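You operate a simulated robot arm through the tools that you are given. There is no shell and no other tool. Be economical: measure what you need, move in short steps, check, and stop when the job is done.

You run a simulated robot arm. Do the job below in one go: nothing can be reset, and whatever is moved stays where it is left.

TASK
Put the roller marked "R52" from the top of the fitted counterweight on the top of the seat hood. Then press the mode button two times. Then open the rigging drawer, take the check tag on the deck of the steel pallet and put it away in the inside of the rigging drawer and shut the drawer again. The order counts.

The check looks at the end state, three seconds after you hand in, the way a careful person would. Anything else that was tipped, shoved, dropped, spilled or broken makes it a failure.

THE ROBOT
A 6-joint arm with a two-finger parallel gripper on a trunk, on a base that drives. Base frame: it is fixed to the floor where the robot stands at the start and does not move with it; the origin is under the middle of the robot, x ahead of it, y to its left, z up. Units: mm, degrees, N and s.
Its first joint turns from -115.0 to 115.0 degrees. Places, roughly: check tag [3000, -1250, 500]; inside of the rigging drawer [-2100, -3900, 700]; mode button [2200, 400, 1100]; rigging drawer [-2100, -3800, 700]; top of the seat hood [1400, 600, 1000]. Payload 4.2 kg.
The tool frame sits at the grasp point between the pads (the TCP): z along the fingers, y along the line on which they close. The tips reach 23 mm beyond it. Largest opening 94 mm; finger width 38, thickness 10; the body of the gripper, 54 by 96 mm, starts 39 mm behind the TCP.
Orientation is that of the tool frame in the base frame, as a unit quaternion [w, x, y, z]. With the fingers straight down and closing along the base's y, the tool's x points along the base's -x, its y along +y and its z along -z.

THE INTERFACE
- The arm moves only by the tool apply_moves. Its argument "commands" is a list of rows, each a list of 7 numbers: the shift along the tool's x, y, z in mm, then the turn, a rotation vector about the tool's x, y, z in degrees, then the gripper command, from -1 (shut) to 1 (fully open), values between in proportion. In form: [[x, y, z, ax, ay, az, jaw], ...]. A call has 1 to 10 rows; each row is the pose to reach, as a shift and turn from the pose commanded when the call began, along the tool's axes at that moment. Rows are played at 5 a second. More than 50 mm and 8.6 degrees between two rows, or a gripper value outside its range, and nothing of the call is played. Where a pose cannot be reached the arm comes as near as it can. A force on the tool above 40 N (or 10 N above the force at the start of the call, whichever is more), or a blocked arm, ends the call early, and 0.2 s more pass. Each finger travels about 108 mm/s and halts on what it meets, pressing with about 45 N; the grip force reading is that of the motor and also rises with nothing between the fingers. The clock runs only during rows and for 0.2 s after the last one: add rows that repeat a pose to give the fingers time. It gives the time, the measured TCP pose, the force on the tool (base axes), the opening and the grip force at its end, in the units of the frame above (readings bear some noise), with the torque about the TCP (base axes, N m) and any sound that the robot's microphone picked up, and new pictures: "pictures" is both (left out), scene, wrist or none.
- Cameras (640 x 400 px; columns grow to the right, rows downward): "scene" is now at [245.7, 191.5, 1549.6]; the picture's right is [-0.08, -1.00, 0.00], its down [-0.58, 0.04, -0.82] and it looks along [0.81, -0.06, -0.58] (base axes); focal length 281 px, centre (320, 200). "wrist" rides on the gripper at [86, 16, -74] in the tool frame; the picture's right is [-0.18, 0.98, 0.00], its down [-0.58, -0.11, -0.81] and it looks along [-0.79, -0.15, 0.59] (tool axes); focal length 243 px, centre (320, 200). There is no depth. A picture from a camera that has moved, and an enlarged one, comes with that camera's place and axes in the base frame and with its lens. The place of the scene camera against the robot may be out by one fixed shift of up to 12 mm in any direction.
- slide_trunk(by): slides the trunk up (or, below 0, down) by that many mm; the arm and the scene camera ride with it, the base frame stays. It gives what a move gives, with no picture.
- base_move(legs): drives the robot by 1 to 6 legs, each [ahead, turn to the left] in mm and degrees, along the robot's own axes; the way and the turn of a leg run together, so that a leg with both is an arc; at most 1500 mm and 180 degrees a leg. The arm and the cameras ride along, it lands a little off, and it stops where it bumps. It gives what a move gives, and a new picture of the scene camera.
- pan_tilt(pan, tilt): turns the head with the scene camera to pan (to the left, within 80 degrees either way) and tilt (down, from -29 to 69), counted from straight ahead of the robot. It gives what a move gives, and a new picture of the scene camera.
- enlarge(camera, box): a new picture of the part [left, top, right, bottom] of that camera's present view, enlarged. No time passes.
- finish_job(): hands the job in; it is judged then, once.

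Go step by step. Nothing tells you exact positions but the pictures and the camera data: compare them with the known pose of the tool, close in by small moves and look again before you grip or let go. The budget is 165 turns and 260 pictures, counting those below and the enlarged ones. Unless the task says otherwise, let go and move clear before handing in, and close with one line.

The tools are called after "Call:" by a JSON object that holds its "name" and its "arguments". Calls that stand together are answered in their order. apply_moves: Moves the arm, as the interface text tells. Its arguments: {"type":"object","properties":{"commands":{"type":"array","items":{"type":"array","items":{"type":"number"}}},"pictures":{"type":"string","enum":["both","scene","wrist","none"]}},"required":["commands"]} The other tools are called the same way: slide_trunk (by) slides the trunk up or down; base_move (legs) drives the base; pan_tilt (pan, tilt) turns the head that bears the scene camera; enlarge (camera, box) takes an enlarged picture of a part of a camera's view; finish_job () hands the job in.

At the start:

```text
time: 0.0
tool_pos: [600.0, -54.5, 1309.2]
tcp_rot: [0.0, 0.001, 1.0, 0.0]
contact_force: [0.3, -0.1, -0.1]
wrist_torque: [-0.02, -0.02, -0.02]
opening: 93.8
finger_force: 0.0
trunk travel left (down, up): [-900.0, 90.0]
robot x, y, heading: [-0.1, 1.0, -0.2]
head pan, tilt: [-4.4, 35.3]
```

scene: 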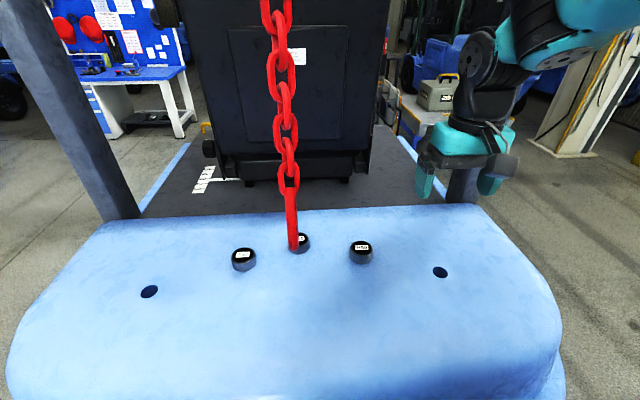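
wrist: 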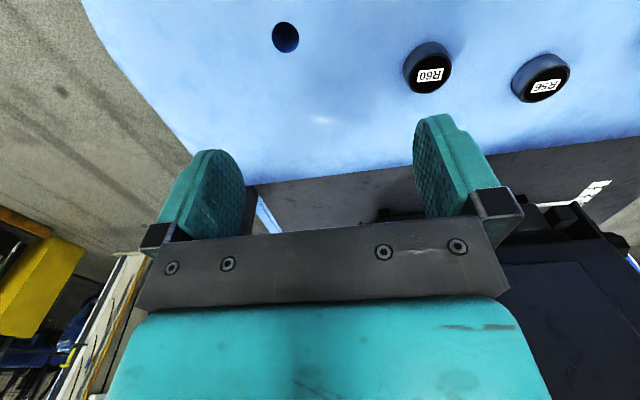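

I see three rollers on the blue counterweight, one of them partly behind a red chain. I'll enlarge the view to read the labels.

Call:
{"name": "enlarge", "arguments": {"camera": "scene", "box": [210, 210, 400, 290]}}

Call:
{"name": "pan_tilt", "arguments": {"pan": 0, "tilt": 0}}

```text
3.37 times, centred on (305, 250) of scene
camera zoom: at [245.7, 191.5, 1549.6], right [-0.08, -1.0, 0.0], down [-0.58, 0.04, -0.82], along [0.81, -0.06, -0.58], focal length 946 px, centre (370, 32)
```

zoom: 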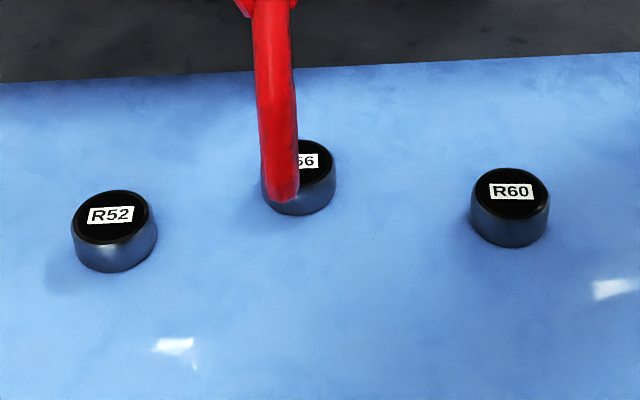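

```text
time: 1.0
tool_pos: [600.4, -55.4, 1308.5]
tcp_rot: [0.0, 0.0, 1.0, 0.001]
contact_force: [-0.5, -0.3, -0.5]
wrist_torque: [-0.01, -0.03, -0.02]
opening: 94.1
finger_force: 0.1
trunk travel left (down, up): [-900.0, 90.0]
robot x, y, heading: [0.6, 0.6, 0.2]
head pan, tilt: [0.0, 0.0]
camera scene: at [248.1, 198.2, 1606.2], right [0.0, -1.0, 0.0], down [0.0, 0.0, -1.0], along [1.0, 0.0, 0.0], focal length 281 px, centre (320, 200)
```

scene: 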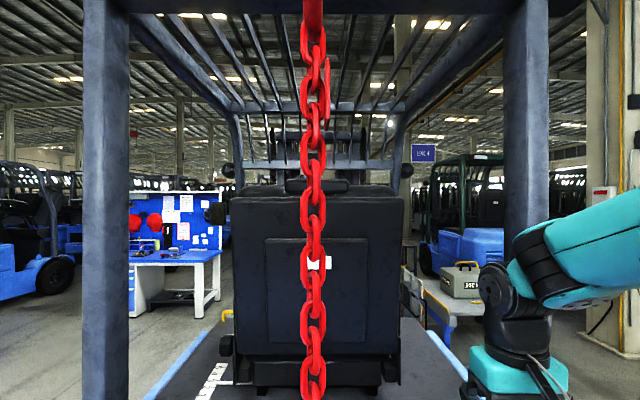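

R52 is the left roller, at about (690, 328, 1090), and the chain hangs just to its right. I'll look around before driving.

Call:
{"name": "pan_tilt", "arguments": {"pan": 60, "tilt": 25}}

Call:
{"name": "pan_tilt", "arguments": {"pan": -60, "tilt": 25}}

Call:
{"name": "pan_tilt", "arguments": {"pan": 0, "tilt": 65}}

```text
time: 2.3
tool_pos: [599.8, -53.8, 1309.3]
tcp_rot: [0.0, 0.0, 1.0, 0.0]
contact_force: [0.3, 0.1, -0.3]
wrist_torque: [0.0, 0.01, 0.0]
opening: 93.7
finger_force: 0.1
trunk travel left (down, up): [-900.0, 90.0]
robot x, y, heading: [-1.6, 1.4, 0.1]
head pan, tilt: [60.0, 25.0]
camera scene: at [204.2, 278.0, 1565.9], right [0.87, -0.5, 0.0], down [-0.21, -0.37, -0.91], along [0.45, 0.78, -0.42], focal length 281 px, centre (320, 200)
```

scene: 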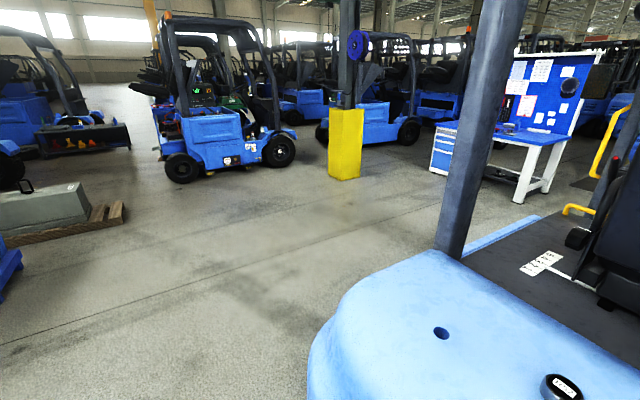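

```text
time: 4.3
tool_pos: [600.3, -54.7, 1309.7]
tcp_rot: [-0.001, 0.0, 1.0, 0.0]
contact_force: [-0.5, -0.1, 0.0]
wrist_torque: [0.02, 0.0, 0.0]
opening: 94.1
finger_force: 0.1
trunk travel left (down, up): [-900.0, 90.0]
robot x, y, heading: [0.2, 1.2, 0.2]
head pan, tilt: [-60.0, 25.0]
camera scene: at [204.2, 118.5, 1565.9], right [-0.87, -0.5, 0.0], down [-0.21, 0.37, -0.91], along [0.45, -0.78, -0.42], focal length 281 px, centre (320, 200)
```

scene: 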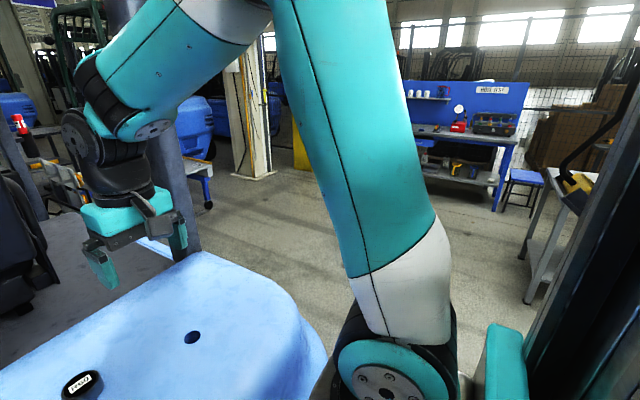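

```text
time: 5.6
tool_pos: [601.3, -55.2, 1308.6]
tcp_rot: [0.0, 0.0, 1.0, 0.0]
contact_force: [0.6, -0.3, -0.4]
wrist_torque: [-0.01, -0.04, 0.02]
opening: 93.9
finger_force: 0.1
trunk travel left (down, up): [-900.0, 90.0]
robot x, y, heading: [1.2, 0.7, -0.1]
head pan, tilt: [0.0, 65.0]
camera scene: at [218.8, 198.2, 1510.3], right [0.0, -1.0, 0.0], down [-0.91, 0.0, -0.42], along [0.42, 0.0, -0.91], focal length 281 px, centre (320, 200)
```

scene: 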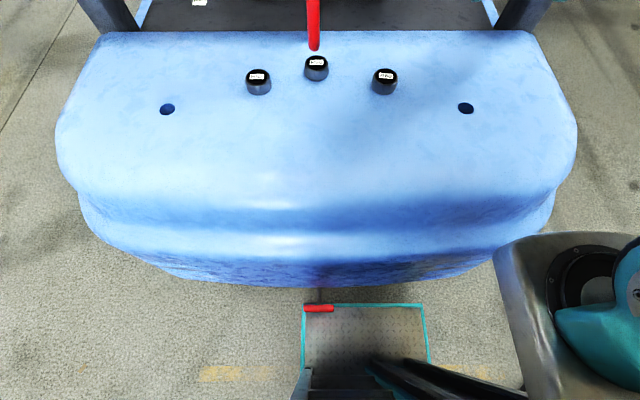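

The chain's lower end hangs at about (480, 204, 1310), between the robot and the roller. I'll check the surroundings behind me before driving.

Call:
{"name": "pan_tilt", "arguments": {"pan": 80, "tilt": 40}}

Call:
{"name": "pan_tilt", "arguments": {"pan": -80, "tilt": 40}}

```text
time: 7.1
tool_pos: [600.3, -54.7, 1308.5]
tcp_rot: [0.0, 0.0, 1.0, 0.0]
contact_force: [0.4, -0.2, 0.5]
wrist_torque: [-0.03, -0.01, 0.01]
opening: 93.6
finger_force: 0.1
trunk travel left (down, up): [-900.0, 90.0]
robot x, y, heading: [1.5, -0.4, -0.2]
head pan, tilt: [80.0, 40.0]
camera scene: at [172.9, 281.9, 1542.5], right [0.98, -0.17, 0.0], down [-0.11, -0.63, -0.77], along [0.13, 0.75, -0.64], focal length 281 px, centre (320, 200)
```

scene: 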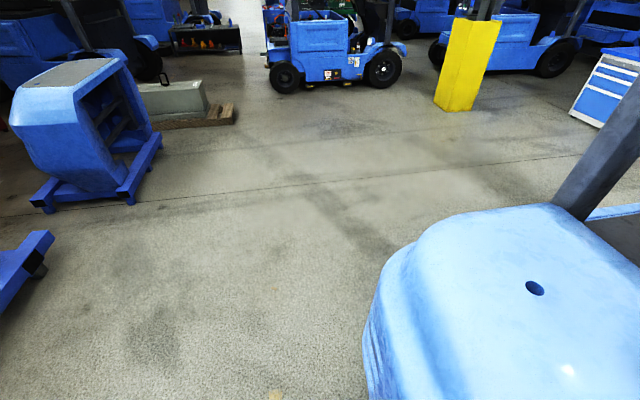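

```text
time: 9.6
tool_pos: [601.0, -55.1, 1308.1]
tcp_rot: [-0.001, -0.001, 1.0, -0.001]
contact_force: [-0.1, -0.1, 0.3]
wrist_torque: [0.0, 0.0, -0.01]
opening: 94.3
finger_force: 0.0
trunk travel left (down, up): [-900.0, 90.0]
robot x, y, heading: [-0.2, 2.1, 0.1]
head pan, tilt: [-80.0, 40.0]
camera scene: at [172.9, 114.5, 1542.5], right [-0.98, -0.17, 0.0], down [-0.11, 0.63, -0.77], along [0.13, -0.75, -0.64], focal length 281 px, centre (320, 200)
```

scene: 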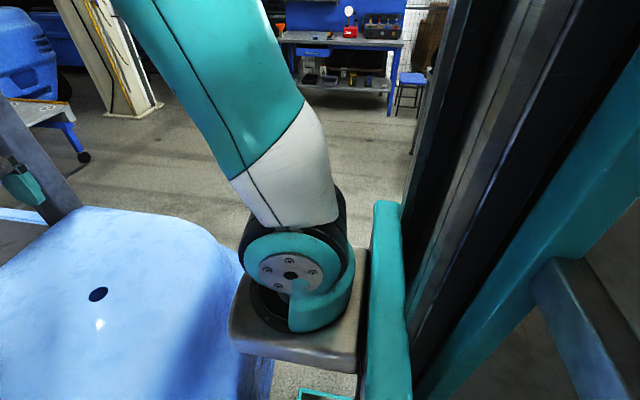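

The left side is clear. I'll back off a bit, turn left, and look.

Call:
{"name": "base_move", "arguments": {"legs": [[-350, 0], [0, 90]]}}

Call:
{"name": "pan_tilt", "arguments": {"pan": -50, "tilt": 25}}

```text
time: 15.7
tool_pos: [-304.1, 601.7, 1308.7]
tcp_rot: [0.0, 0.714, -0.7, 0.0]
contact_force: [-0.1, 0.8, -0.4]
wrist_torque: [0.0, -0.02, 0.0]
opening: 93.9
finger_force: 0.1
trunk travel left (down, up): [-900.0, 90.0]
robot x, y, heading: [-342.5, -3.4, 91.1]
head pan, tilt: [-80.0, 40.0]
camera scene: at [-457.0, 167.4, 1542.5], right [0.19, -0.98, 0.0], down [-0.63, -0.12, -0.77], along [0.75, 0.15, -0.64], focal length 281 px, centre (320, 200)
```

scene: 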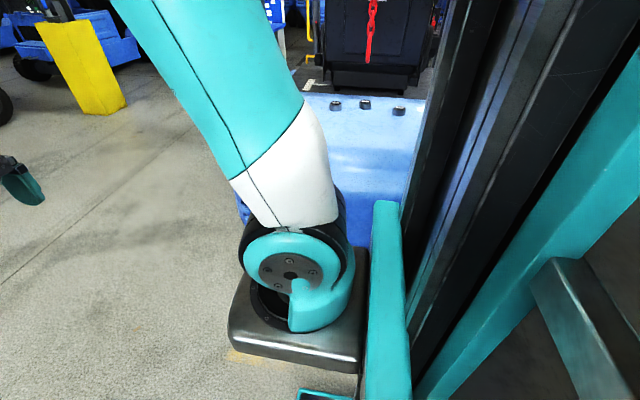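

```text
time: 16.7
tool_pos: [-306.5, 600.1, 1308.5]
tcp_rot: [0.0, 0.714, -0.701, -0.001]
contact_force: [0.1, 0.4, 0.7]
wrist_torque: [0.0, 0.0, 0.01]
opening: 94.0
finger_force: 0.0
trunk travel left (down, up): [-900.0, 90.0]
robot x, y, heading: [-347.4, -0.8, 91.0]
head pan, tilt: [-50.0, 25.0]
camera scene: at [-470.9, 211.6, 1565.8], right [0.66, -0.75, 0.0], down [-0.32, -0.28, -0.91], along [0.68, 0.59, -0.42], focal length 281 px, centre (320, 200)
```

scene: 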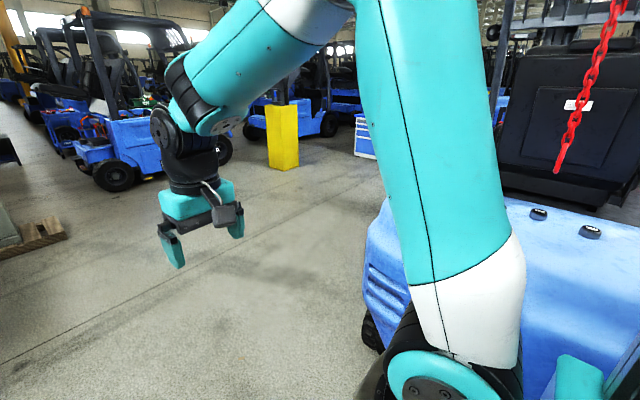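

Clear path. I'll retract the arm, then drive round to the left side of the truck.

Call:
{"name": "apply_moves", "arguments": {"commands": [[50, 0, 0, 0, 0, 0, 1], [100, 0, 0, 0, 0, 0, 1], [150, 0, 0, 0, 0, 0, 1], [200, 0, 0, 0, 0, 0, 1], [200, 0, 0, 0, 0, 0, 1]], "pictures": "none"}}

Call:
{"name": "base_move", "arguments": {"legs": [[1120, 0], [0, -91]]}}

Call:
{"name": "pan_tilt", "arguments": {"pan": -25, "tilt": 25}}

```text
time: 17.9
tool_pos: [-306.0, 415.8, 1305.4]
tcp_rot: [-0.001, 0.714, -0.7, 0.001]
contact_force: [0.2, 0.0, 0.2]
wrist_torque: [0.02, 0.0, 0.0]
opening: 94.2
finger_force: 0.0
out of reach, approached as far as the arm can: row 4, 5
trunk travel left (down, up): [-900.0, 90.0]
robot x, y, heading: [-351.0, 0.4, 91.1]
head pan, tilt: [-50.0, 25.0]
```

```text
time: 27.6
tool_pos: [43.1, 1087.8, 1306.6]
tcp_rot: [-0.001, 0.0, 1.0, -0.001]
contact_force: [-0.3, 0.1, 0.3]
wrist_torque: [-0.01, 0.02, -0.01]
opening: 94.1
finger_force: 0.0
trunk travel left (down, up): [-900.0, 90.0]
robot x, y, heading: [-369.9, 1139.8, 0.2]
head pan, tilt: [-50.0, 25.0]
camera scene: at [-155.0, 1266.7, 1565.9], right [-0.77, -0.64, 0.0], down [-0.27, 0.32, -0.91], along [0.58, -0.69, -0.42], focal length 281 px, centre (320, 200)
```

scene: 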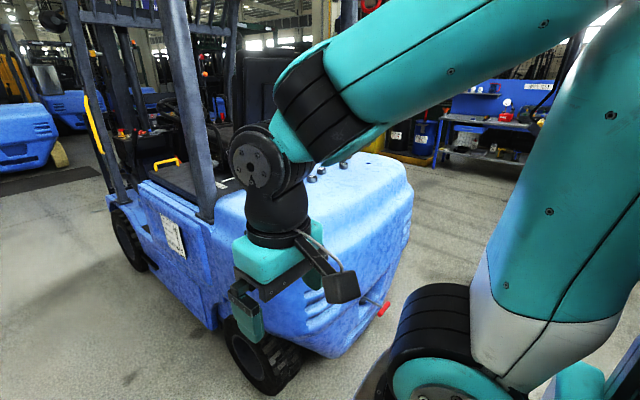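

```text
time: 28.4
tool_pos: [42.9, 1088.5, 1306.0]
tcp_rot: [-0.001, 0.001, 1.0, -0.002]
contact_force: [0.1, 0.4, -0.1]
wrist_torque: [-0.01, -0.01, -0.01]
opening: 93.8
finger_force: 0.2
trunk travel left (down, up): [-900.0, 90.0]
robot x, y, heading: [-369.5, 1138.7, -0.2]
head pan, tilt: [-25.0, 25.0]
camera scene: at [-130.8, 1298.2, 1565.9], right [-0.42, -0.91, 0.0], down [-0.38, 0.18, -0.91], along [0.82, -0.38, -0.42], focal length 281 px, centre (320, 200)
```

scene: 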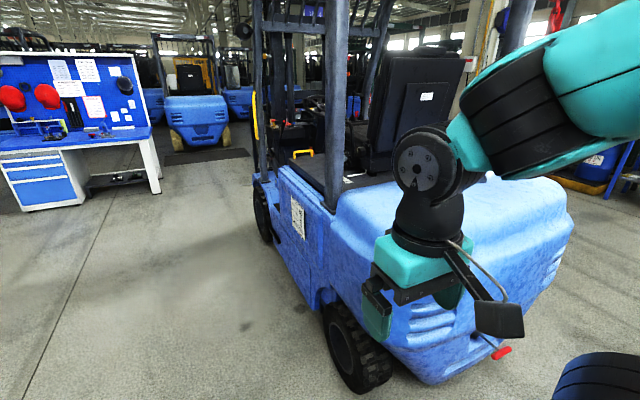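

The left side is clear. I'll drive to x≈620 and face the counterweight from the side.

Call:
{"name": "base_move", "arguments": {"legs": [[990, 0], [0, -90]]}}

Call:
{"name": "pan_tilt", "arguments": {"pan": 0, "tilt": 40}}

```text
time: 34.9
tool_pos: [1001.5, 962.4, 1306.2]
tcp_rot: [-0.003, 0.153, 0.988, 0.001]
contact_force: [0.5, -0.4, 0.4]
wrist_torque: [-0.01, -0.02, -0.03]
opening: 93.9
finger_force: 0.1
trunk travel left (down, up): [-900.0, 90.0]
robot x, y, heading: [620.8, 1141.9, -17.4]
head pan, tilt: [-25.0, 25.0]
stopped in leg 2: the robot was blocked; the commanded pose is now the measured one
camera scene: at [898.6, 1220.6, 1565.8], right [-0.68, -0.74, 0.0], down [-0.31, 0.29, -0.91], along [0.67, -0.61, -0.42], focal length 281 px, centre (320, 200)
```

scene: 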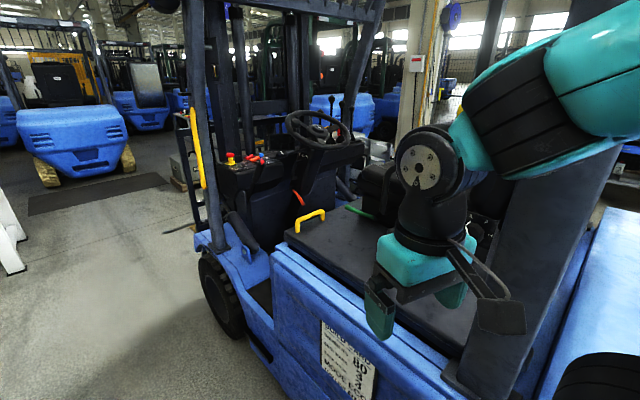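

```text
time: 35.8
tool_pos: [1002.0, 961.6, 1305.6]
tcp_rot: [-0.001, 0.154, 0.988, 0.0]
contact_force: [-0.1, 0.4, 0.2]
wrist_torque: [-0.01, 0.02, 0.02]
opening: 94.0
finger_force: 0.1
trunk travel left (down, up): [-900.0, 90.0]
robot x, y, heading: [622.2, 1136.3, -17.3]
head pan, tilt: [0.0, 40.0]
camera scene: at [911.5, 1257.1, 1542.6], right [-0.3, -0.95, 0.0], down [-0.61, 0.19, -0.77], along [0.73, -0.23, -0.64], focal length 281 px, centre (320, 200)
```

scene: 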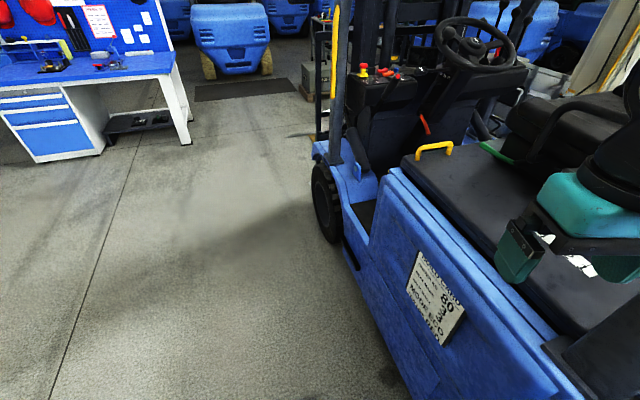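

The base's front corner met the truck's side. I'll back away, move further out and turn there.

Call:
{"name": "base_move", "arguments": {"legs": [[-380, 0], [0, 17.3], [350, 0], [0, -90]]}}

Call:
{"name": "pan_tilt", "arguments": {"pan": 0, "tilt": 45}}

```text
time: 44.9
tool_pos: [545.3, 839.3, 1306.9]
tcp_rot: [-0.001, 0.71, 0.704, 0.0]
contact_force: [-0.2, -0.5, -0.6]
wrist_torque: [0.02, 0.02, -0.02]
opening: 94.0
finger_force: 0.1
trunk travel left (down, up): [-900.0, 90.0]
robot x, y, heading: [602.4, 1255.2, -90.5]
head pan, tilt: [0.0, 40.0]
camera scene: at [802.3, 1018.6, 1542.5], right [-1.0, 0.01, 0.0], down [0.0, 0.64, -0.77], along [0.0, -0.77, -0.64], focal length 281 px, centre (320, 200)
```

scene: 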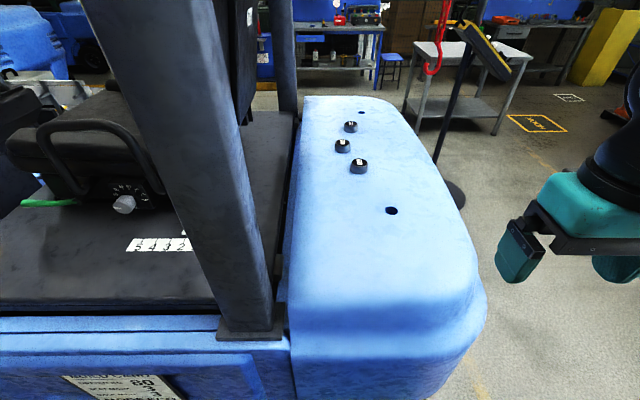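

```text
time: 45.6
tool_pos: [545.6, 837.5, 1305.7]
tcp_rot: [-0.002, 0.711, 0.703, 0.001]
contact_force: [-0.8, -0.2, -1.0]
wrist_torque: [-0.01, 0.0, -0.01]
opening: 94.2
finger_force: 0.0
trunk travel left (down, up): [-900.0, 90.0]
robot x, y, heading: [598.2, 1254.1, -90.4]
head pan, tilt: [0.0, 45.0]
camera scene: at [802.3, 1022.2, 1535.3], right [-1.0, 0.01, 0.0], down [0.0, 0.71, -0.71], along [0.0, -0.71, -0.71], focal length 281 px, centre (320, 200)
```

scene: 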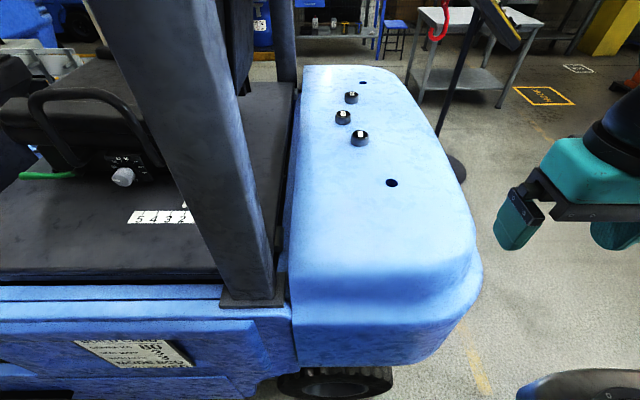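

R52 is the roller nearest me. I'll edge closer with the base and bring the tool above it.

Call:
{"name": "base_move", "arguments": {"legs": [[115, 0]]}}

Call:
{"name": "apply_moves", "arguments": {"commands": [[-45, 16, 0, 0, 0, 0, 1], [-90, 32, 0, 0, 0, 0, 1], [-135, 48, 0, 0, 0, 0, 1], [-180, 64, 0, 0, 0, 0, 1], [-225, 80, 0, 0, 0, 0, 1], [-270, 96, 0, 0, 0, 0, 1], [-300, 112, 20, 0, 0, 0, 1], [-330, 130, 40, 0, 0, 0, 1], [-330, 130, 40, 0, 0, 0, 1]]}}

```text
time: 46.8
tool_pos: [545.4, 720.0, 1306.3]
tcp_rot: [-0.003, 0.711, 0.704, 0.001]
contact_force: [1.1, 0.4, 0.5]
wrist_torque: [0.0, 0.01, -0.04]
opening: 93.8
finger_force: 0.0
trunk travel left (down, up): [-900.0, 90.0]
robot x, y, heading: [602.9, 1135.9, -90.5]
head pan, tilt: [0.0, 45.0]
camera scene: at [801.3, 904.5, 1535.3], right [-1.0, 0.01, 0.0], down [0.01, 0.71, -0.71], along [0.0, -0.71, -0.71], focal length 281 px, centre (320, 200)
```

scene: 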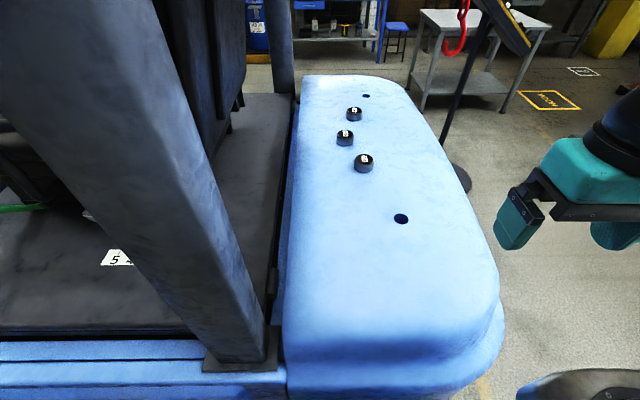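

```text
time: 48.8
tool_pos: [672.7, 390.6, 1264.7]
tcp_rot: [-0.003, 0.71, 0.704, 0.001]
contact_force: [0.7, 0.2, 0.4]
wrist_torque: [0.02, 0.01, 0.0]
opening: 93.7
finger_force: 0.1
trunk travel left (down, up): [-900.0, 90.0]
robot x, y, heading: [603.3, 1133.7, -90.6]
head pan, tilt: [0.0, 45.0]
camera scene: at [801.4, 904.1, 1535.2], right [-1.0, 0.01, 0.0], down [0.0, 0.71, -0.71], along [0.0, -0.71, -0.71], focal length 281 px, centre (320, 200)
camera wrist: at [688.6, 475.1, 1338.7], right [0.98, -0.19, 0.0], down [-0.11, -0.58, 0.8], along [-0.16, -0.79, -0.59], focal length 243 px, centre (320, 200)
```

scene: 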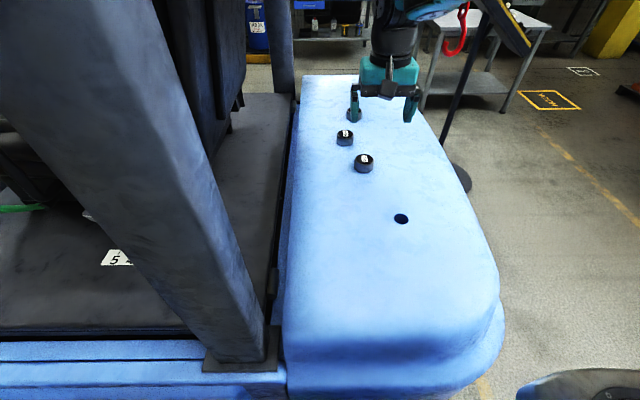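
wrist: 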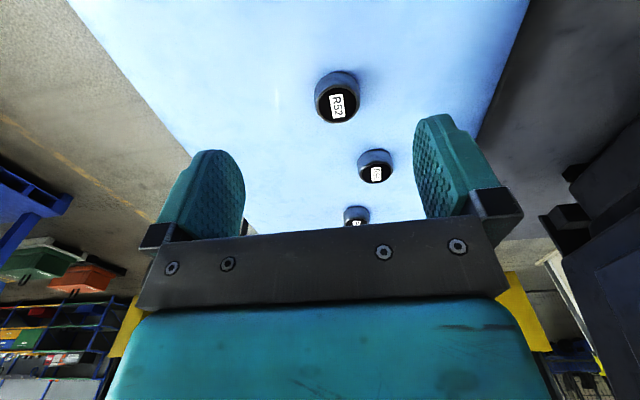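

R52 is confirmed at about (678, 324), top at about z 1100. I'll move above it and look again.

Call:
{"name": "apply_moves", "arguments": {"commands": [[-35, 3, 0, 0, 0, 0, 1], [-67, 6, 20, 0, 0, 0, 1], [-67, 6, 60, 0, 0, 0, 1], [-67, 6, 100, 0, 0, 0, 1], [-67, 6, 100, 0, 0, 0, 1]]}}

```text
time: 50.0
tool_pos: [674.9, 324.0, 1163.5]
tcp_rot: [-0.003, 0.711, 0.703, 0.001]
contact_force: [0.0, -0.1, -0.5]
wrist_torque: [0.02, -0.01, 0.01]
opening: 94.1
finger_force: 0.0
trunk travel left (down, up): [-900.0, 90.0]
robot x, y, heading: [601.0, 1130.2, -90.3]
head pan, tilt: [0.0, 45.0]
camera scene: at [801.4, 904.2, 1535.3], right [-1.0, 0.01, 0.0], down [0.01, 0.71, -0.71], along [-0.01, -0.71, -0.71], focal length 281 px, centre (320, 200)
camera wrist: at [692.5, 409.8, 1238.7], right [0.98, -0.2, 0.0], down [-0.11, -0.58, 0.8], along [-0.16, -0.79, -0.59], focal length 243 px, centre (320, 200)
```

scene: 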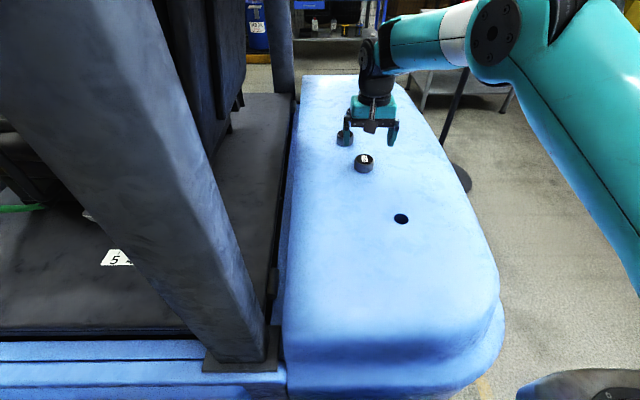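
wrist: 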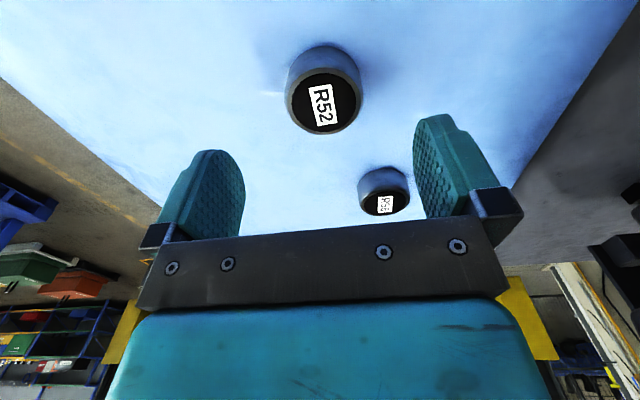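

R52 lies under the tool at (677, 324), top about 1100 and surface about 1068. I'll descend to TCP z≈1099 and grip.

Call:
{"name": "apply_moves", "arguments": {"commands": [[0, 2, 30, 0, 0, 0, 1], [0, 2, 50, 0, 0, 0, 1], [0, 2, 64, 0, 0, 0, 1], [0, 2, 64, 0, 0, 0, 1]]}}

```text
time: 51.0
tool_pos: [677.7, 323.7, 1098.4]
tcp_rot: [-0.002, 0.71, 0.704, 0.0]
contact_force: [-0.8, 0.2, 0.3]
wrist_torque: [0.04, 0.0, -0.03]
opening: 93.8
finger_force: 0.1
trunk travel left (down, up): [-900.0, 90.0]
robot x, y, heading: [604.1, 1137.5, -90.2]
head pan, tilt: [0.0, 45.0]
camera scene: at [801.4, 904.2, 1535.3], right [-1.0, 0.01, 0.0], down [0.01, 0.71, -0.71], along [-0.01, -0.71, -0.71], focal length 281 px, centre (320, 200)
camera wrist: at [694.4, 409.5, 1173.3], right [0.98, -0.2, 0.0], down [-0.11, -0.58, 0.8], along [-0.16, -0.79, -0.59], focal length 243 px, centre (320, 200)
```

scene: 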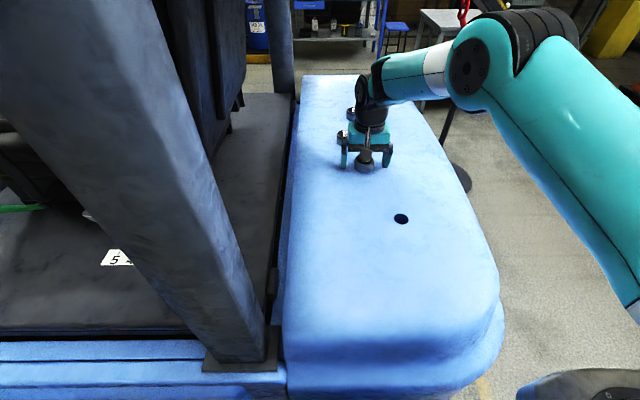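
wrist: 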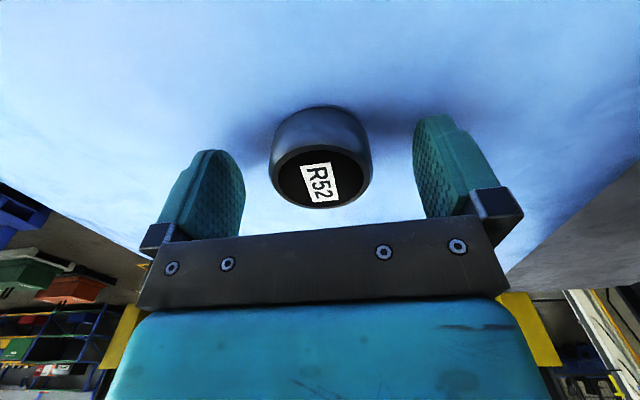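

Aligned. Closing the fingers.

Call:
{"name": "apply_moves", "arguments": {"commands": [[3, 0, 0, 0, 0, 0, 0.3], [3, 0, 0, 0, 0, 0, -0.3], [3, 0, 0, 0, 0, 0, -1], [3, 0, 0, 0, 0, 0, -1], [3, 0, 0, 0, 0, 0, -1]], "pictures": "wrist"}}

Call:
{"name": "apply_moves", "arguments": {"commands": [[0, 0, -30, 0, 0, 0, -1], [0, 0, -60, 0, 0, 0, -1], [0, 0, -100, 0, 0, 0, -1], [0, 0, -150, 0, 0, 0, -1], [0, 0, -190, 0, 0, 0, -1], [0, 0, -190, 0, 0, 0, -1]], "pictures": "both"}}

```text
time: 52.2
tool_pos: [678.0, 327.1, 1099.6]
tcp_rot: [-0.002, 0.711, 0.703, 0.001]
contact_force: [-1.2, 0.5, 0.6]
wrist_torque: [-0.07, 0.11, -0.04]
opening: 50.2
finger_force: 44.7
trunk travel left (down, up): [-900.0, 90.0]
robot x, y, heading: [602.6, 1136.0, -90.3]
head pan, tilt: [0.0, 45.0]
camera wrist: at [694.6, 412.1, 1173.8], right [0.98, -0.2, 0.0], down [-0.11, -0.58, 0.8], along [-0.16, -0.79, -0.59], focal length 243 px, centre (320, 200)
```

wrist: 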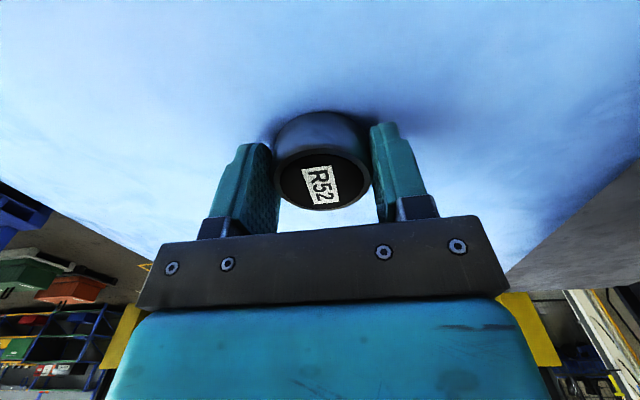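

```text
time: 53.6
tool_pos: [677.2, 326.8, 1289.6]
tcp_rot: [-0.002, 0.711, 0.703, 0.002]
contact_force: [0.7, 0.2, -4.0]
wrist_torque: [0.03, -0.02, 0.02]
opening: 50.6
finger_force: 44.8
trunk travel left (down, up): [-900.0, 90.0]
robot x, y, heading: [601.0, 1133.4, -90.2]
head pan, tilt: [0.0, 45.0]
camera scene: at [801.4, 904.2, 1535.3], right [-1.0, 0.01, 0.0], down [0.01, 0.71, -0.71], along [-0.01, -0.71, -0.71], focal length 281 px, centre (320, 200)
camera wrist: at [694.8, 412.1, 1364.5], right [0.98, -0.2, 0.0], down [-0.11, -0.58, 0.8], along [-0.16, -0.79, -0.59], focal length 243 px, centre (320, 200)
```

scene: 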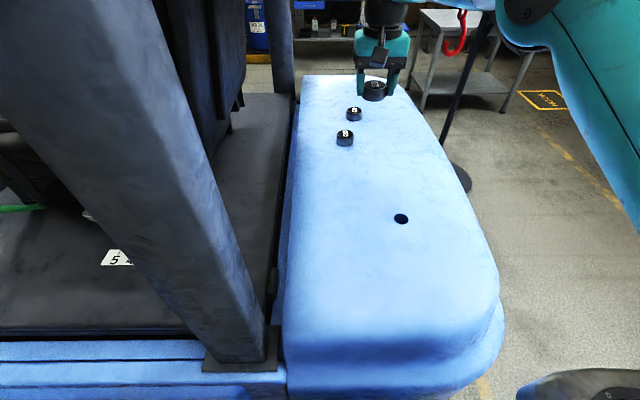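
wrist: 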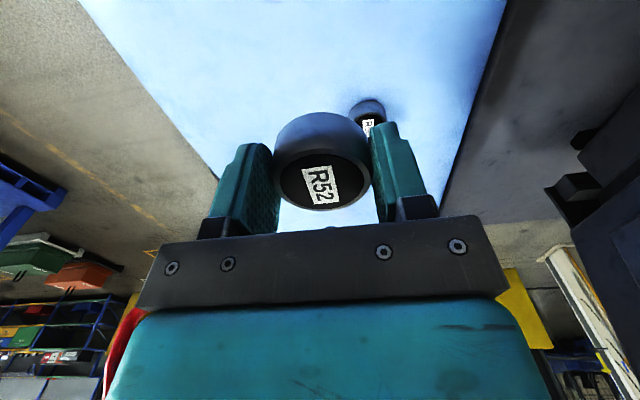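

R52 is held. I'll retract, back off, and drive to the side of the seat hood.

Call:
{"name": "apply_moves", "arguments": {"commands": [[50, -16, 0, 0, 0, 0, -1], [100, -32, 0, 0, 0, 0, -1], [150, -48, 0, 0, 0, 0, -1], [200, -64, 0, 0, 0, 0, -1], [250, -80, 0, 0, 0, 0, -1], [300, -96, 0, 0, 0, 0, -1], [345, -112, -10, 0, 0, 0, -1], [390, -130, -15, 0, 0, 0, -1], [390, -130, -15, 0, 0, 0, -1]], "pictures": "none"}}

Call:
{"name": "base_move", "arguments": {"legs": [[-125, 0], [0, 90.3], [850, 0], [0, -90]]}}

Call:
{"name": "pan_tilt", "arguments": {"pan": 0, "tilt": 25}}

```text
refused: row 1 steps farther than a row can; nothing moved
```

```text
time: 56.4
tool_pos: [999.8, 549.5, 1293.3]
tcp_rot: [-0.001, 0.553, 0.833, 0.001]
contact_force: [0.1, -0.3, -3.1]
wrist_torque: [0.03, -0.04, 0.01]
opening: 50.0
finger_force: 45.2
trunk travel left (down, up): [-900.0, 90.0]
robot x, y, heading: [602.5, 1261.9, -65.7]
head pan, tilt: [0.0, 45.0]
stopped in leg 2: the robot was blocked; the commanded pose is now the measured one
camera scene: at [868.1, 1124.4, 1539.0], right [-0.91, -0.41, -0.01], down [-0.28, 0.65, -0.71], along [0.3, -0.64, -0.71], focal length 281 px, centre (320, 200)
```

scene: 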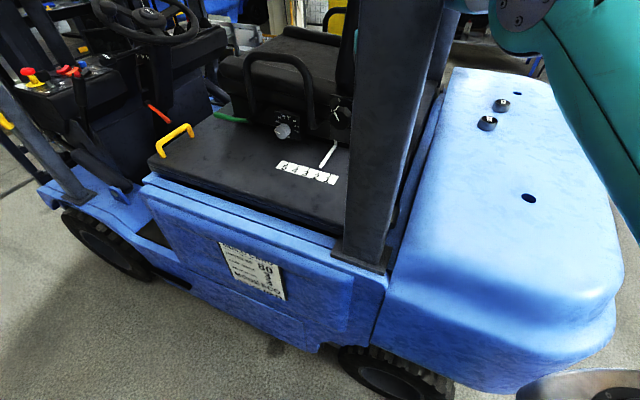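

```text
time: 57.2
tool_pos: [1001.5, 550.1, 1289.7]
tcp_rot: [-0.003, 0.554, 0.833, 0.002]
contact_force: [-0.5, -0.4, -3.1]
wrist_torque: [0.02, 0.0, 0.02]
opening: 50.3
finger_force: 44.8
trunk travel left (down, up): [-900.0, 90.0]
robot x, y, heading: [601.1, 1260.8, -65.4]
head pan, tilt: [0.0, 25.0]
camera scene: at [862.2, 1109.7, 1571.5], right [-0.91, -0.42, -0.02], down [-0.16, 0.39, -0.91], along [0.38, -0.82, -0.42], focal length 281 px, centre (320, 200)
```

scene: 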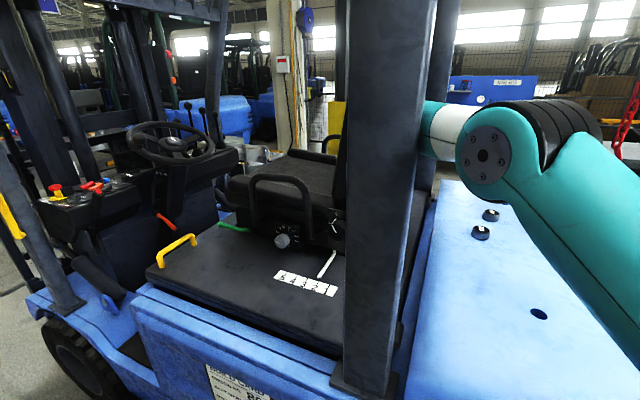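

The arm move was refused because its steps were too long, so the forearm met the pillar. The roller is still held. I'll turn back and retract properly.

Call:
{"name": "base_move", "arguments": {"legs": [[0, -25]]}}

```text
time: 59.0
tool_pos: [667.2, 447.4, 1289.6]
tcp_rot: [-0.004, 0.721, 0.693, -0.001]
contact_force: [0.6, 0.9, -4.1]
wrist_torque: [0.01, 0.01, -0.03]
opening: 50.4
finger_force: 44.8
trunk travel left (down, up): [-900.0, 90.0]
robot x, y, heading: [598.7, 1257.1, -90.9]
head pan, tilt: [0.0, 25.0]
camera scene: at [799.5, 1016.4, 1565.8], right [-1.0, 0.02, 0.0], down [0.01, 0.42, -0.91], along [-0.01, -0.91, -0.42], focal length 281 px, centre (320, 200)
```

scene: 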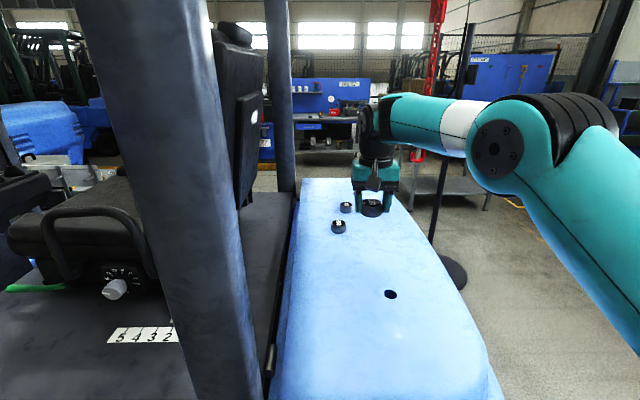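

Nothing looks disturbed. Retracting now with shorter steps.

Call:
{"name": "apply_moves", "arguments": {"commands": [[45, -15, 0, 0, 0, 0, -1], [90, -30, 0, 0, 0, 0, -1], [135, -45, 0, 0, 0, 0, -1], [180, -60, 0, 0, 0, 0, -1], [225, -75, 0, 0, 0, 0, -1], [270, -90, 0, 0, 0, 0, -1], [315, -105, 0, 0, 0, 0, -1], [360, -115, 0, 0, 0, 0, -1], [390, -120, 0, 0, 0, 0, -1], [390, -120, 0, 0, 0, 0, -1]], "pictures": "none"}}

```text
time: 61.1
tool_pos: [563.4, 843.7, 1295.2]
tcp_rot: [-0.004, 0.721, 0.693, 0.0]
contact_force: [0.0, -0.2, -3.8]
wrist_torque: [0.02, 0.01, -0.01]
opening: 50.5
finger_force: 45.5
trunk travel left (down, up): [-900.0, 90.0]
robot x, y, heading: [600.7, 1260.7, -90.9]
head pan, tilt: [0.0, 25.0]
```

Retracted. Now I'll drive alongside to x≈1450 and face the hood.

Call:
{"name": "base_move", "arguments": {"legs": [[0, 91], [850, 0], [0, -90]]}}

Call:
{"name": "pan_tilt", "arguments": {"pan": 0, "tilt": 45}}

```text
time: 73.4
tool_pos: [1413.8, 862.1, 1294.3]
tcp_rot: [-0.003, 0.715, 0.699, 0.001]
contact_force: [-0.6, 0.7, -3.6]
wrist_torque: [0.03, 0.01, 0.01]
opening: 50.4
finger_force: 44.7
trunk travel left (down, up): [-900.0, 90.0]
robot x, y, heading: [1448.3, 1281.8, -90.0]
head pan, tilt: [0.0, 25.0]
camera scene: at [1648.6, 1041.8, 1565.8], right [-1.0, 0.0, 0.0], down [0.0, 0.42, -0.91], along [0.0, -0.91, -0.42], focal length 281 px, centre (320, 200)
```

scene: 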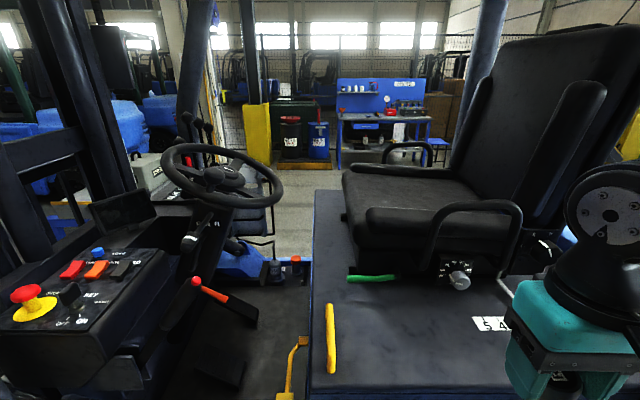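

```text
time: 74.3
tool_pos: [1415.4, 863.0, 1294.7]
tcp_rot: [-0.004, 0.715, 0.699, 0.0]
contact_force: [0.2, 0.1, -3.2]
wrist_torque: [0.04, 0.01, -0.01]
opening: 50.3
finger_force: 45.0
trunk travel left (down, up): [-900.0, 90.0]
robot x, y, heading: [1446.6, 1283.3, -89.9]
head pan, tilt: [0.0, 45.0]
camera scene: at [1648.5, 1052.6, 1535.3], right [-1.0, 0.0, 0.0], down [0.0, 0.71, -0.71], along [0.0, -0.71, -0.71], focal length 281 px, centre (320, 200)
```

scene: 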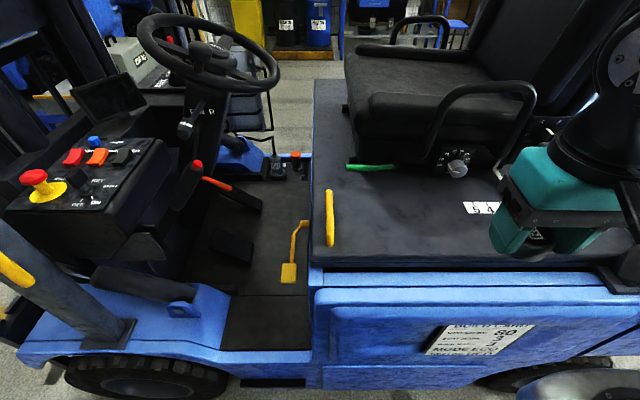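

The hood top is the black plate between the yellow handle and the "5 4" label. I'll move the roller over (1430, 630).

Call:
{"name": "apply_moves", "arguments": {"commands": [[-45, 3, 0, 0, 0, 0, -1], [-90, 6, 0, 0, 0, 0, -1], [-135, 9, 0, 0, 0, 0, -1], [-180, 12, 0, 0, 0, 0, -1], [-225, 15, 10, 0, 0, 0, -1], [-230, 15, 50, 0, 0, 0, -1], [-230, 15, 95, 0, 0, 0, -1], [-230, 15, 95, 0, 0, 0, -1]]}}

```text
time: 76.1
tool_pos: [1422.8, 632.9, 1200.4]
tcp_rot: [-0.004, 0.715, 0.699, 0.0]
contact_force: [0.4, 0.3, -3.8]
wrist_torque: [0.03, 0.01, -0.01]
opening: 50.4
finger_force: 45.1
trunk travel left (down, up): [-900.0, 90.0]
robot x, y, heading: [1446.7, 1282.2, -90.1]
head pan, tilt: [0.0, 45.0]
camera scene: at [1648.5, 1052.4, 1535.2], right [-1.0, 0.0, 0.0], down [0.0, 0.71, -0.71], along [0.0, -0.71, -0.71], focal length 281 px, centre (320, 200)
camera wrist: at [1441.1, 717.8, 1274.8], right [0.98, -0.21, -0.01], down [-0.12, -0.59, 0.8], along [-0.17, -0.78, -0.6], focal length 243 px, centre (320, 200)
```

scene: 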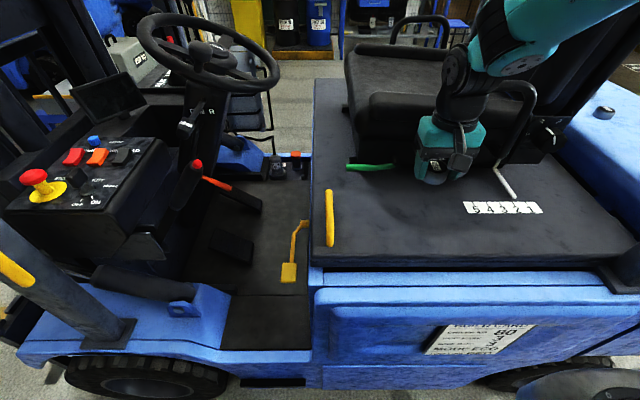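
wrist: 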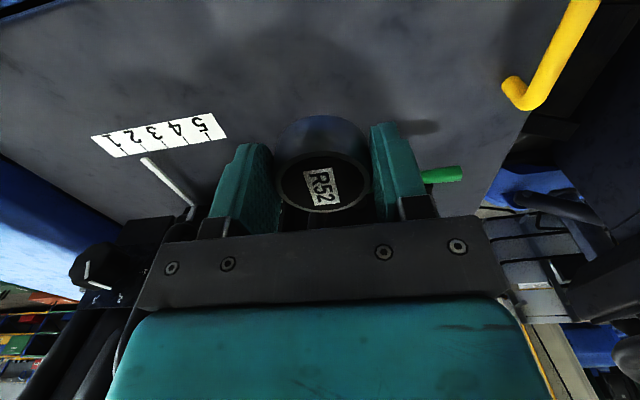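

The hood surface seems to be about z 1055–1070. I'll lower gently and watch the force.

Call:
{"name": "apply_moves", "arguments": {"commands": [[8, 0, 40, 0, 0, 0, -1], [12, 0, 75, 0, 0, 0, -1], [12, 0, 90, 0, 0, 0, -1], [12, 0, 90, 0, 0, 0, -1]]}}

```text
time: 77.1
tool_pos: [1423.4, 646.7, 1107.8]
tcp_rot: [-0.005, 0.715, 0.699, 0.001]
contact_force: [-1.3, 0.4, -3.6]
wrist_torque: [0.02, 0.02, 0.02]
opening: 50.0
finger_force: 44.6
trunk travel left (down, up): [-900.0, 90.0]
robot x, y, heading: [1445.4, 1282.3, -89.9]
head pan, tilt: [0.0, 45.0]
camera scene: at [1648.5, 1052.5, 1535.2], right [-1.0, 0.0, 0.0], down [0.0, 0.71, -0.71], along [0.0, -0.71, -0.71], focal length 281 px, centre (320, 200)
camera wrist: at [1440.7, 731.9, 1183.0], right [0.98, -0.21, -0.01], down [-0.12, -0.59, 0.8], along [-0.17, -0.78, -0.6], focal length 243 px, centre (320, 200)
```

scene: 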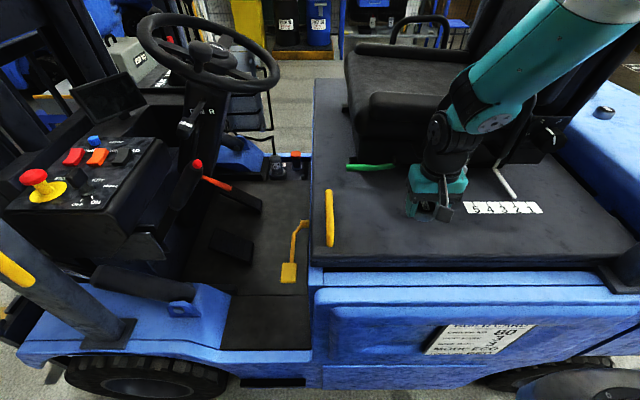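
wrist: 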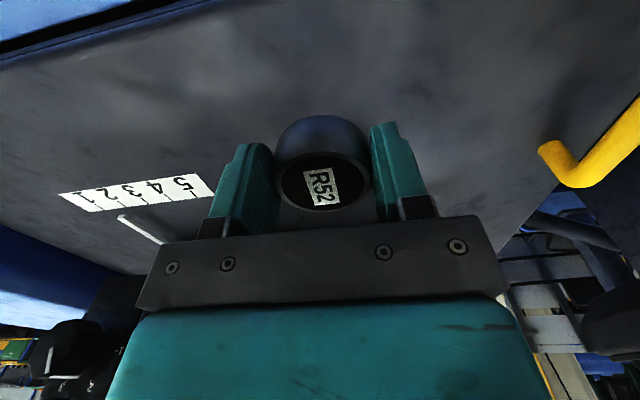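

Refined: the hood surface is about z 1008, so release at TCP about 1040. Lowering further in small steps.

Call:
{"name": "apply_moves", "arguments": {"commands": [[0, 0, 30, 0, 0, 0, -1], [0, 0, 50, 0, 0, 0, -1], [0, 0, 58, 0, 0, 0, -1], [0, 0, 62, 0, 0, 0, -1], [0, 0, 62, 0, 0, 0, -1]], "pictures": "wrist"}}

```text
time: 78.3
tool_pos: [1422.3, 647.2, 1044.8]
tcp_rot: [-0.004, 0.715, 0.699, 0.001]
contact_force: [0.4, -0.3, -3.2]
wrist_torque: [0.02, 0.0, 0.04]
opening: 50.5
finger_force: 44.9
trunk travel left (down, up): [-900.0, 90.0]
robot x, y, heading: [1443.9, 1281.3, -90.0]
head pan, tilt: [0.0, 45.0]
camera wrist: at [1440.9, 731.7, 1120.1], right [0.98, -0.21, -0.01], down [-0.12, -0.58, 0.8], along [-0.17, -0.78, -0.6], focal length 243 px, centre (320, 200)
```

wrist: 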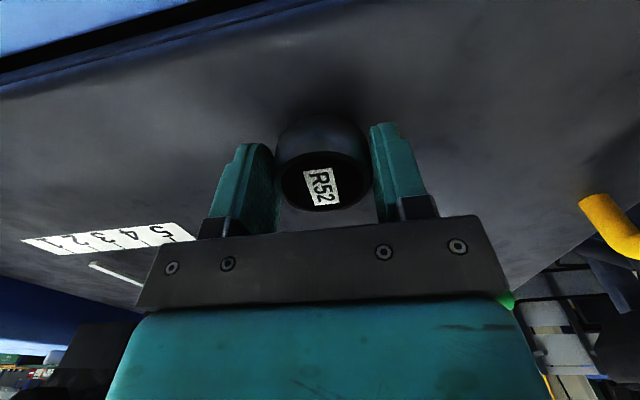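

Getting close; feeling for contact in 1.5 mm steps.

Call:
{"name": "apply_moves", "arguments": {"commands": [[0, 0, 1.5, 0, 0, 0, -1], [0, 0, 3, 0, 0, 0, -1], [0, 0, 4.5, 0, 0, 0, -1]], "pictures": "none"}}

Call:
{"name": "apply_moves", "arguments": {"commands": [[0, 0, 1, 0, 0, 0, -1], [0, 0, 2, 0, 0, 0, -1]], "pictures": "none"}}

```text
time: 79.1
tool_pos: [1423.2, 645.9, 1040.7]
tcp_rot: [-0.004, 0.715, 0.699, 0.001]
contact_force: [0.2, -0.5, -4.0]
wrist_torque: [0.01, -0.03, 0.02]
opening: 50.0
finger_force: 45.5
trunk travel left (down, up): [-900.0, 90.0]
robot x, y, heading: [1446.7, 1283.3, -89.9]
head pan, tilt: [0.0, 45.0]
```

```text
time: 79.7
tool_pos: [1422.8, 647.1, 1039.0]
tcp_rot: [-0.004, 0.715, 0.699, 0.001]
contact_force: [0.4, 0.4, -3.7]
wrist_torque: [0.05, 0.01, -0.02]
opening: 50.0
finger_force: 44.8
trunk travel left (down, up): [-900.0, 90.0]
robot x, y, heading: [1446.1, 1282.0, -89.9]
head pan, tilt: [0.0, 45.0]
```

Call:
{"name": "apply_moves", "arguments": {"commands": [[0, 0, 1, 0, 0, 0, -1], [0, 0, 2, 0, 0, 0, -1], [0, 0, 3, 0, 0, 0, -1]], "pictures": "wrist"}}

```text
time: 80.5
tool_pos: [1423.4, 647.0, 1034.9]
tcp_rot: [-0.005, 0.714, 0.7, 0.002]
contact_force: [0.2, 0.0, -3.2]
wrist_torque: [0.03, -0.01, 0.0]
opening: 50.1
finger_force: 45.0
trunk travel left (down, up): [-900.0, 90.0]
robot x, y, heading: [1449.0, 1285.5, -90.1]
head pan, tilt: [0.0, 45.0]
camera wrist: at [1441.5, 731.6, 1110.7], right [0.98, -0.21, -0.01], down [-0.12, -0.59, 0.8], along [-0.17, -0.78, -0.6], focal length 243 px, centre (320, 200)
```

wrist: 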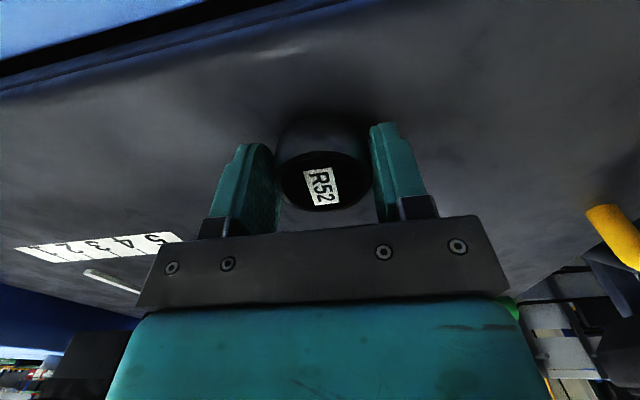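

No contact yet; continuing in small steps.

Call:
{"name": "apply_moves", "arguments": {"commands": [[0, 0, 1.5, 0, 0, 0, -1], [0, 0, 3, 0, 0, 0, -1], [0, 0, 4, 0, 0, 0, -1]], "pictures": "none"}}

```text
time: 81.3
tool_pos: [1423.9, 647.5, 1033.6]
tcp_rot: [-0.005, 0.714, 0.7, 0.001]
contact_force: [0.6, 3.3, 7.2]
wrist_torque: [-0.04, -0.31, 0.06]
opening: 50.2
finger_force: 44.3
trunk travel left (down, up): [-900.0, 90.0]
robot x, y, heading: [1450.2, 1285.7, -89.9]
head pan, tilt: [0.0, 45.0]
```

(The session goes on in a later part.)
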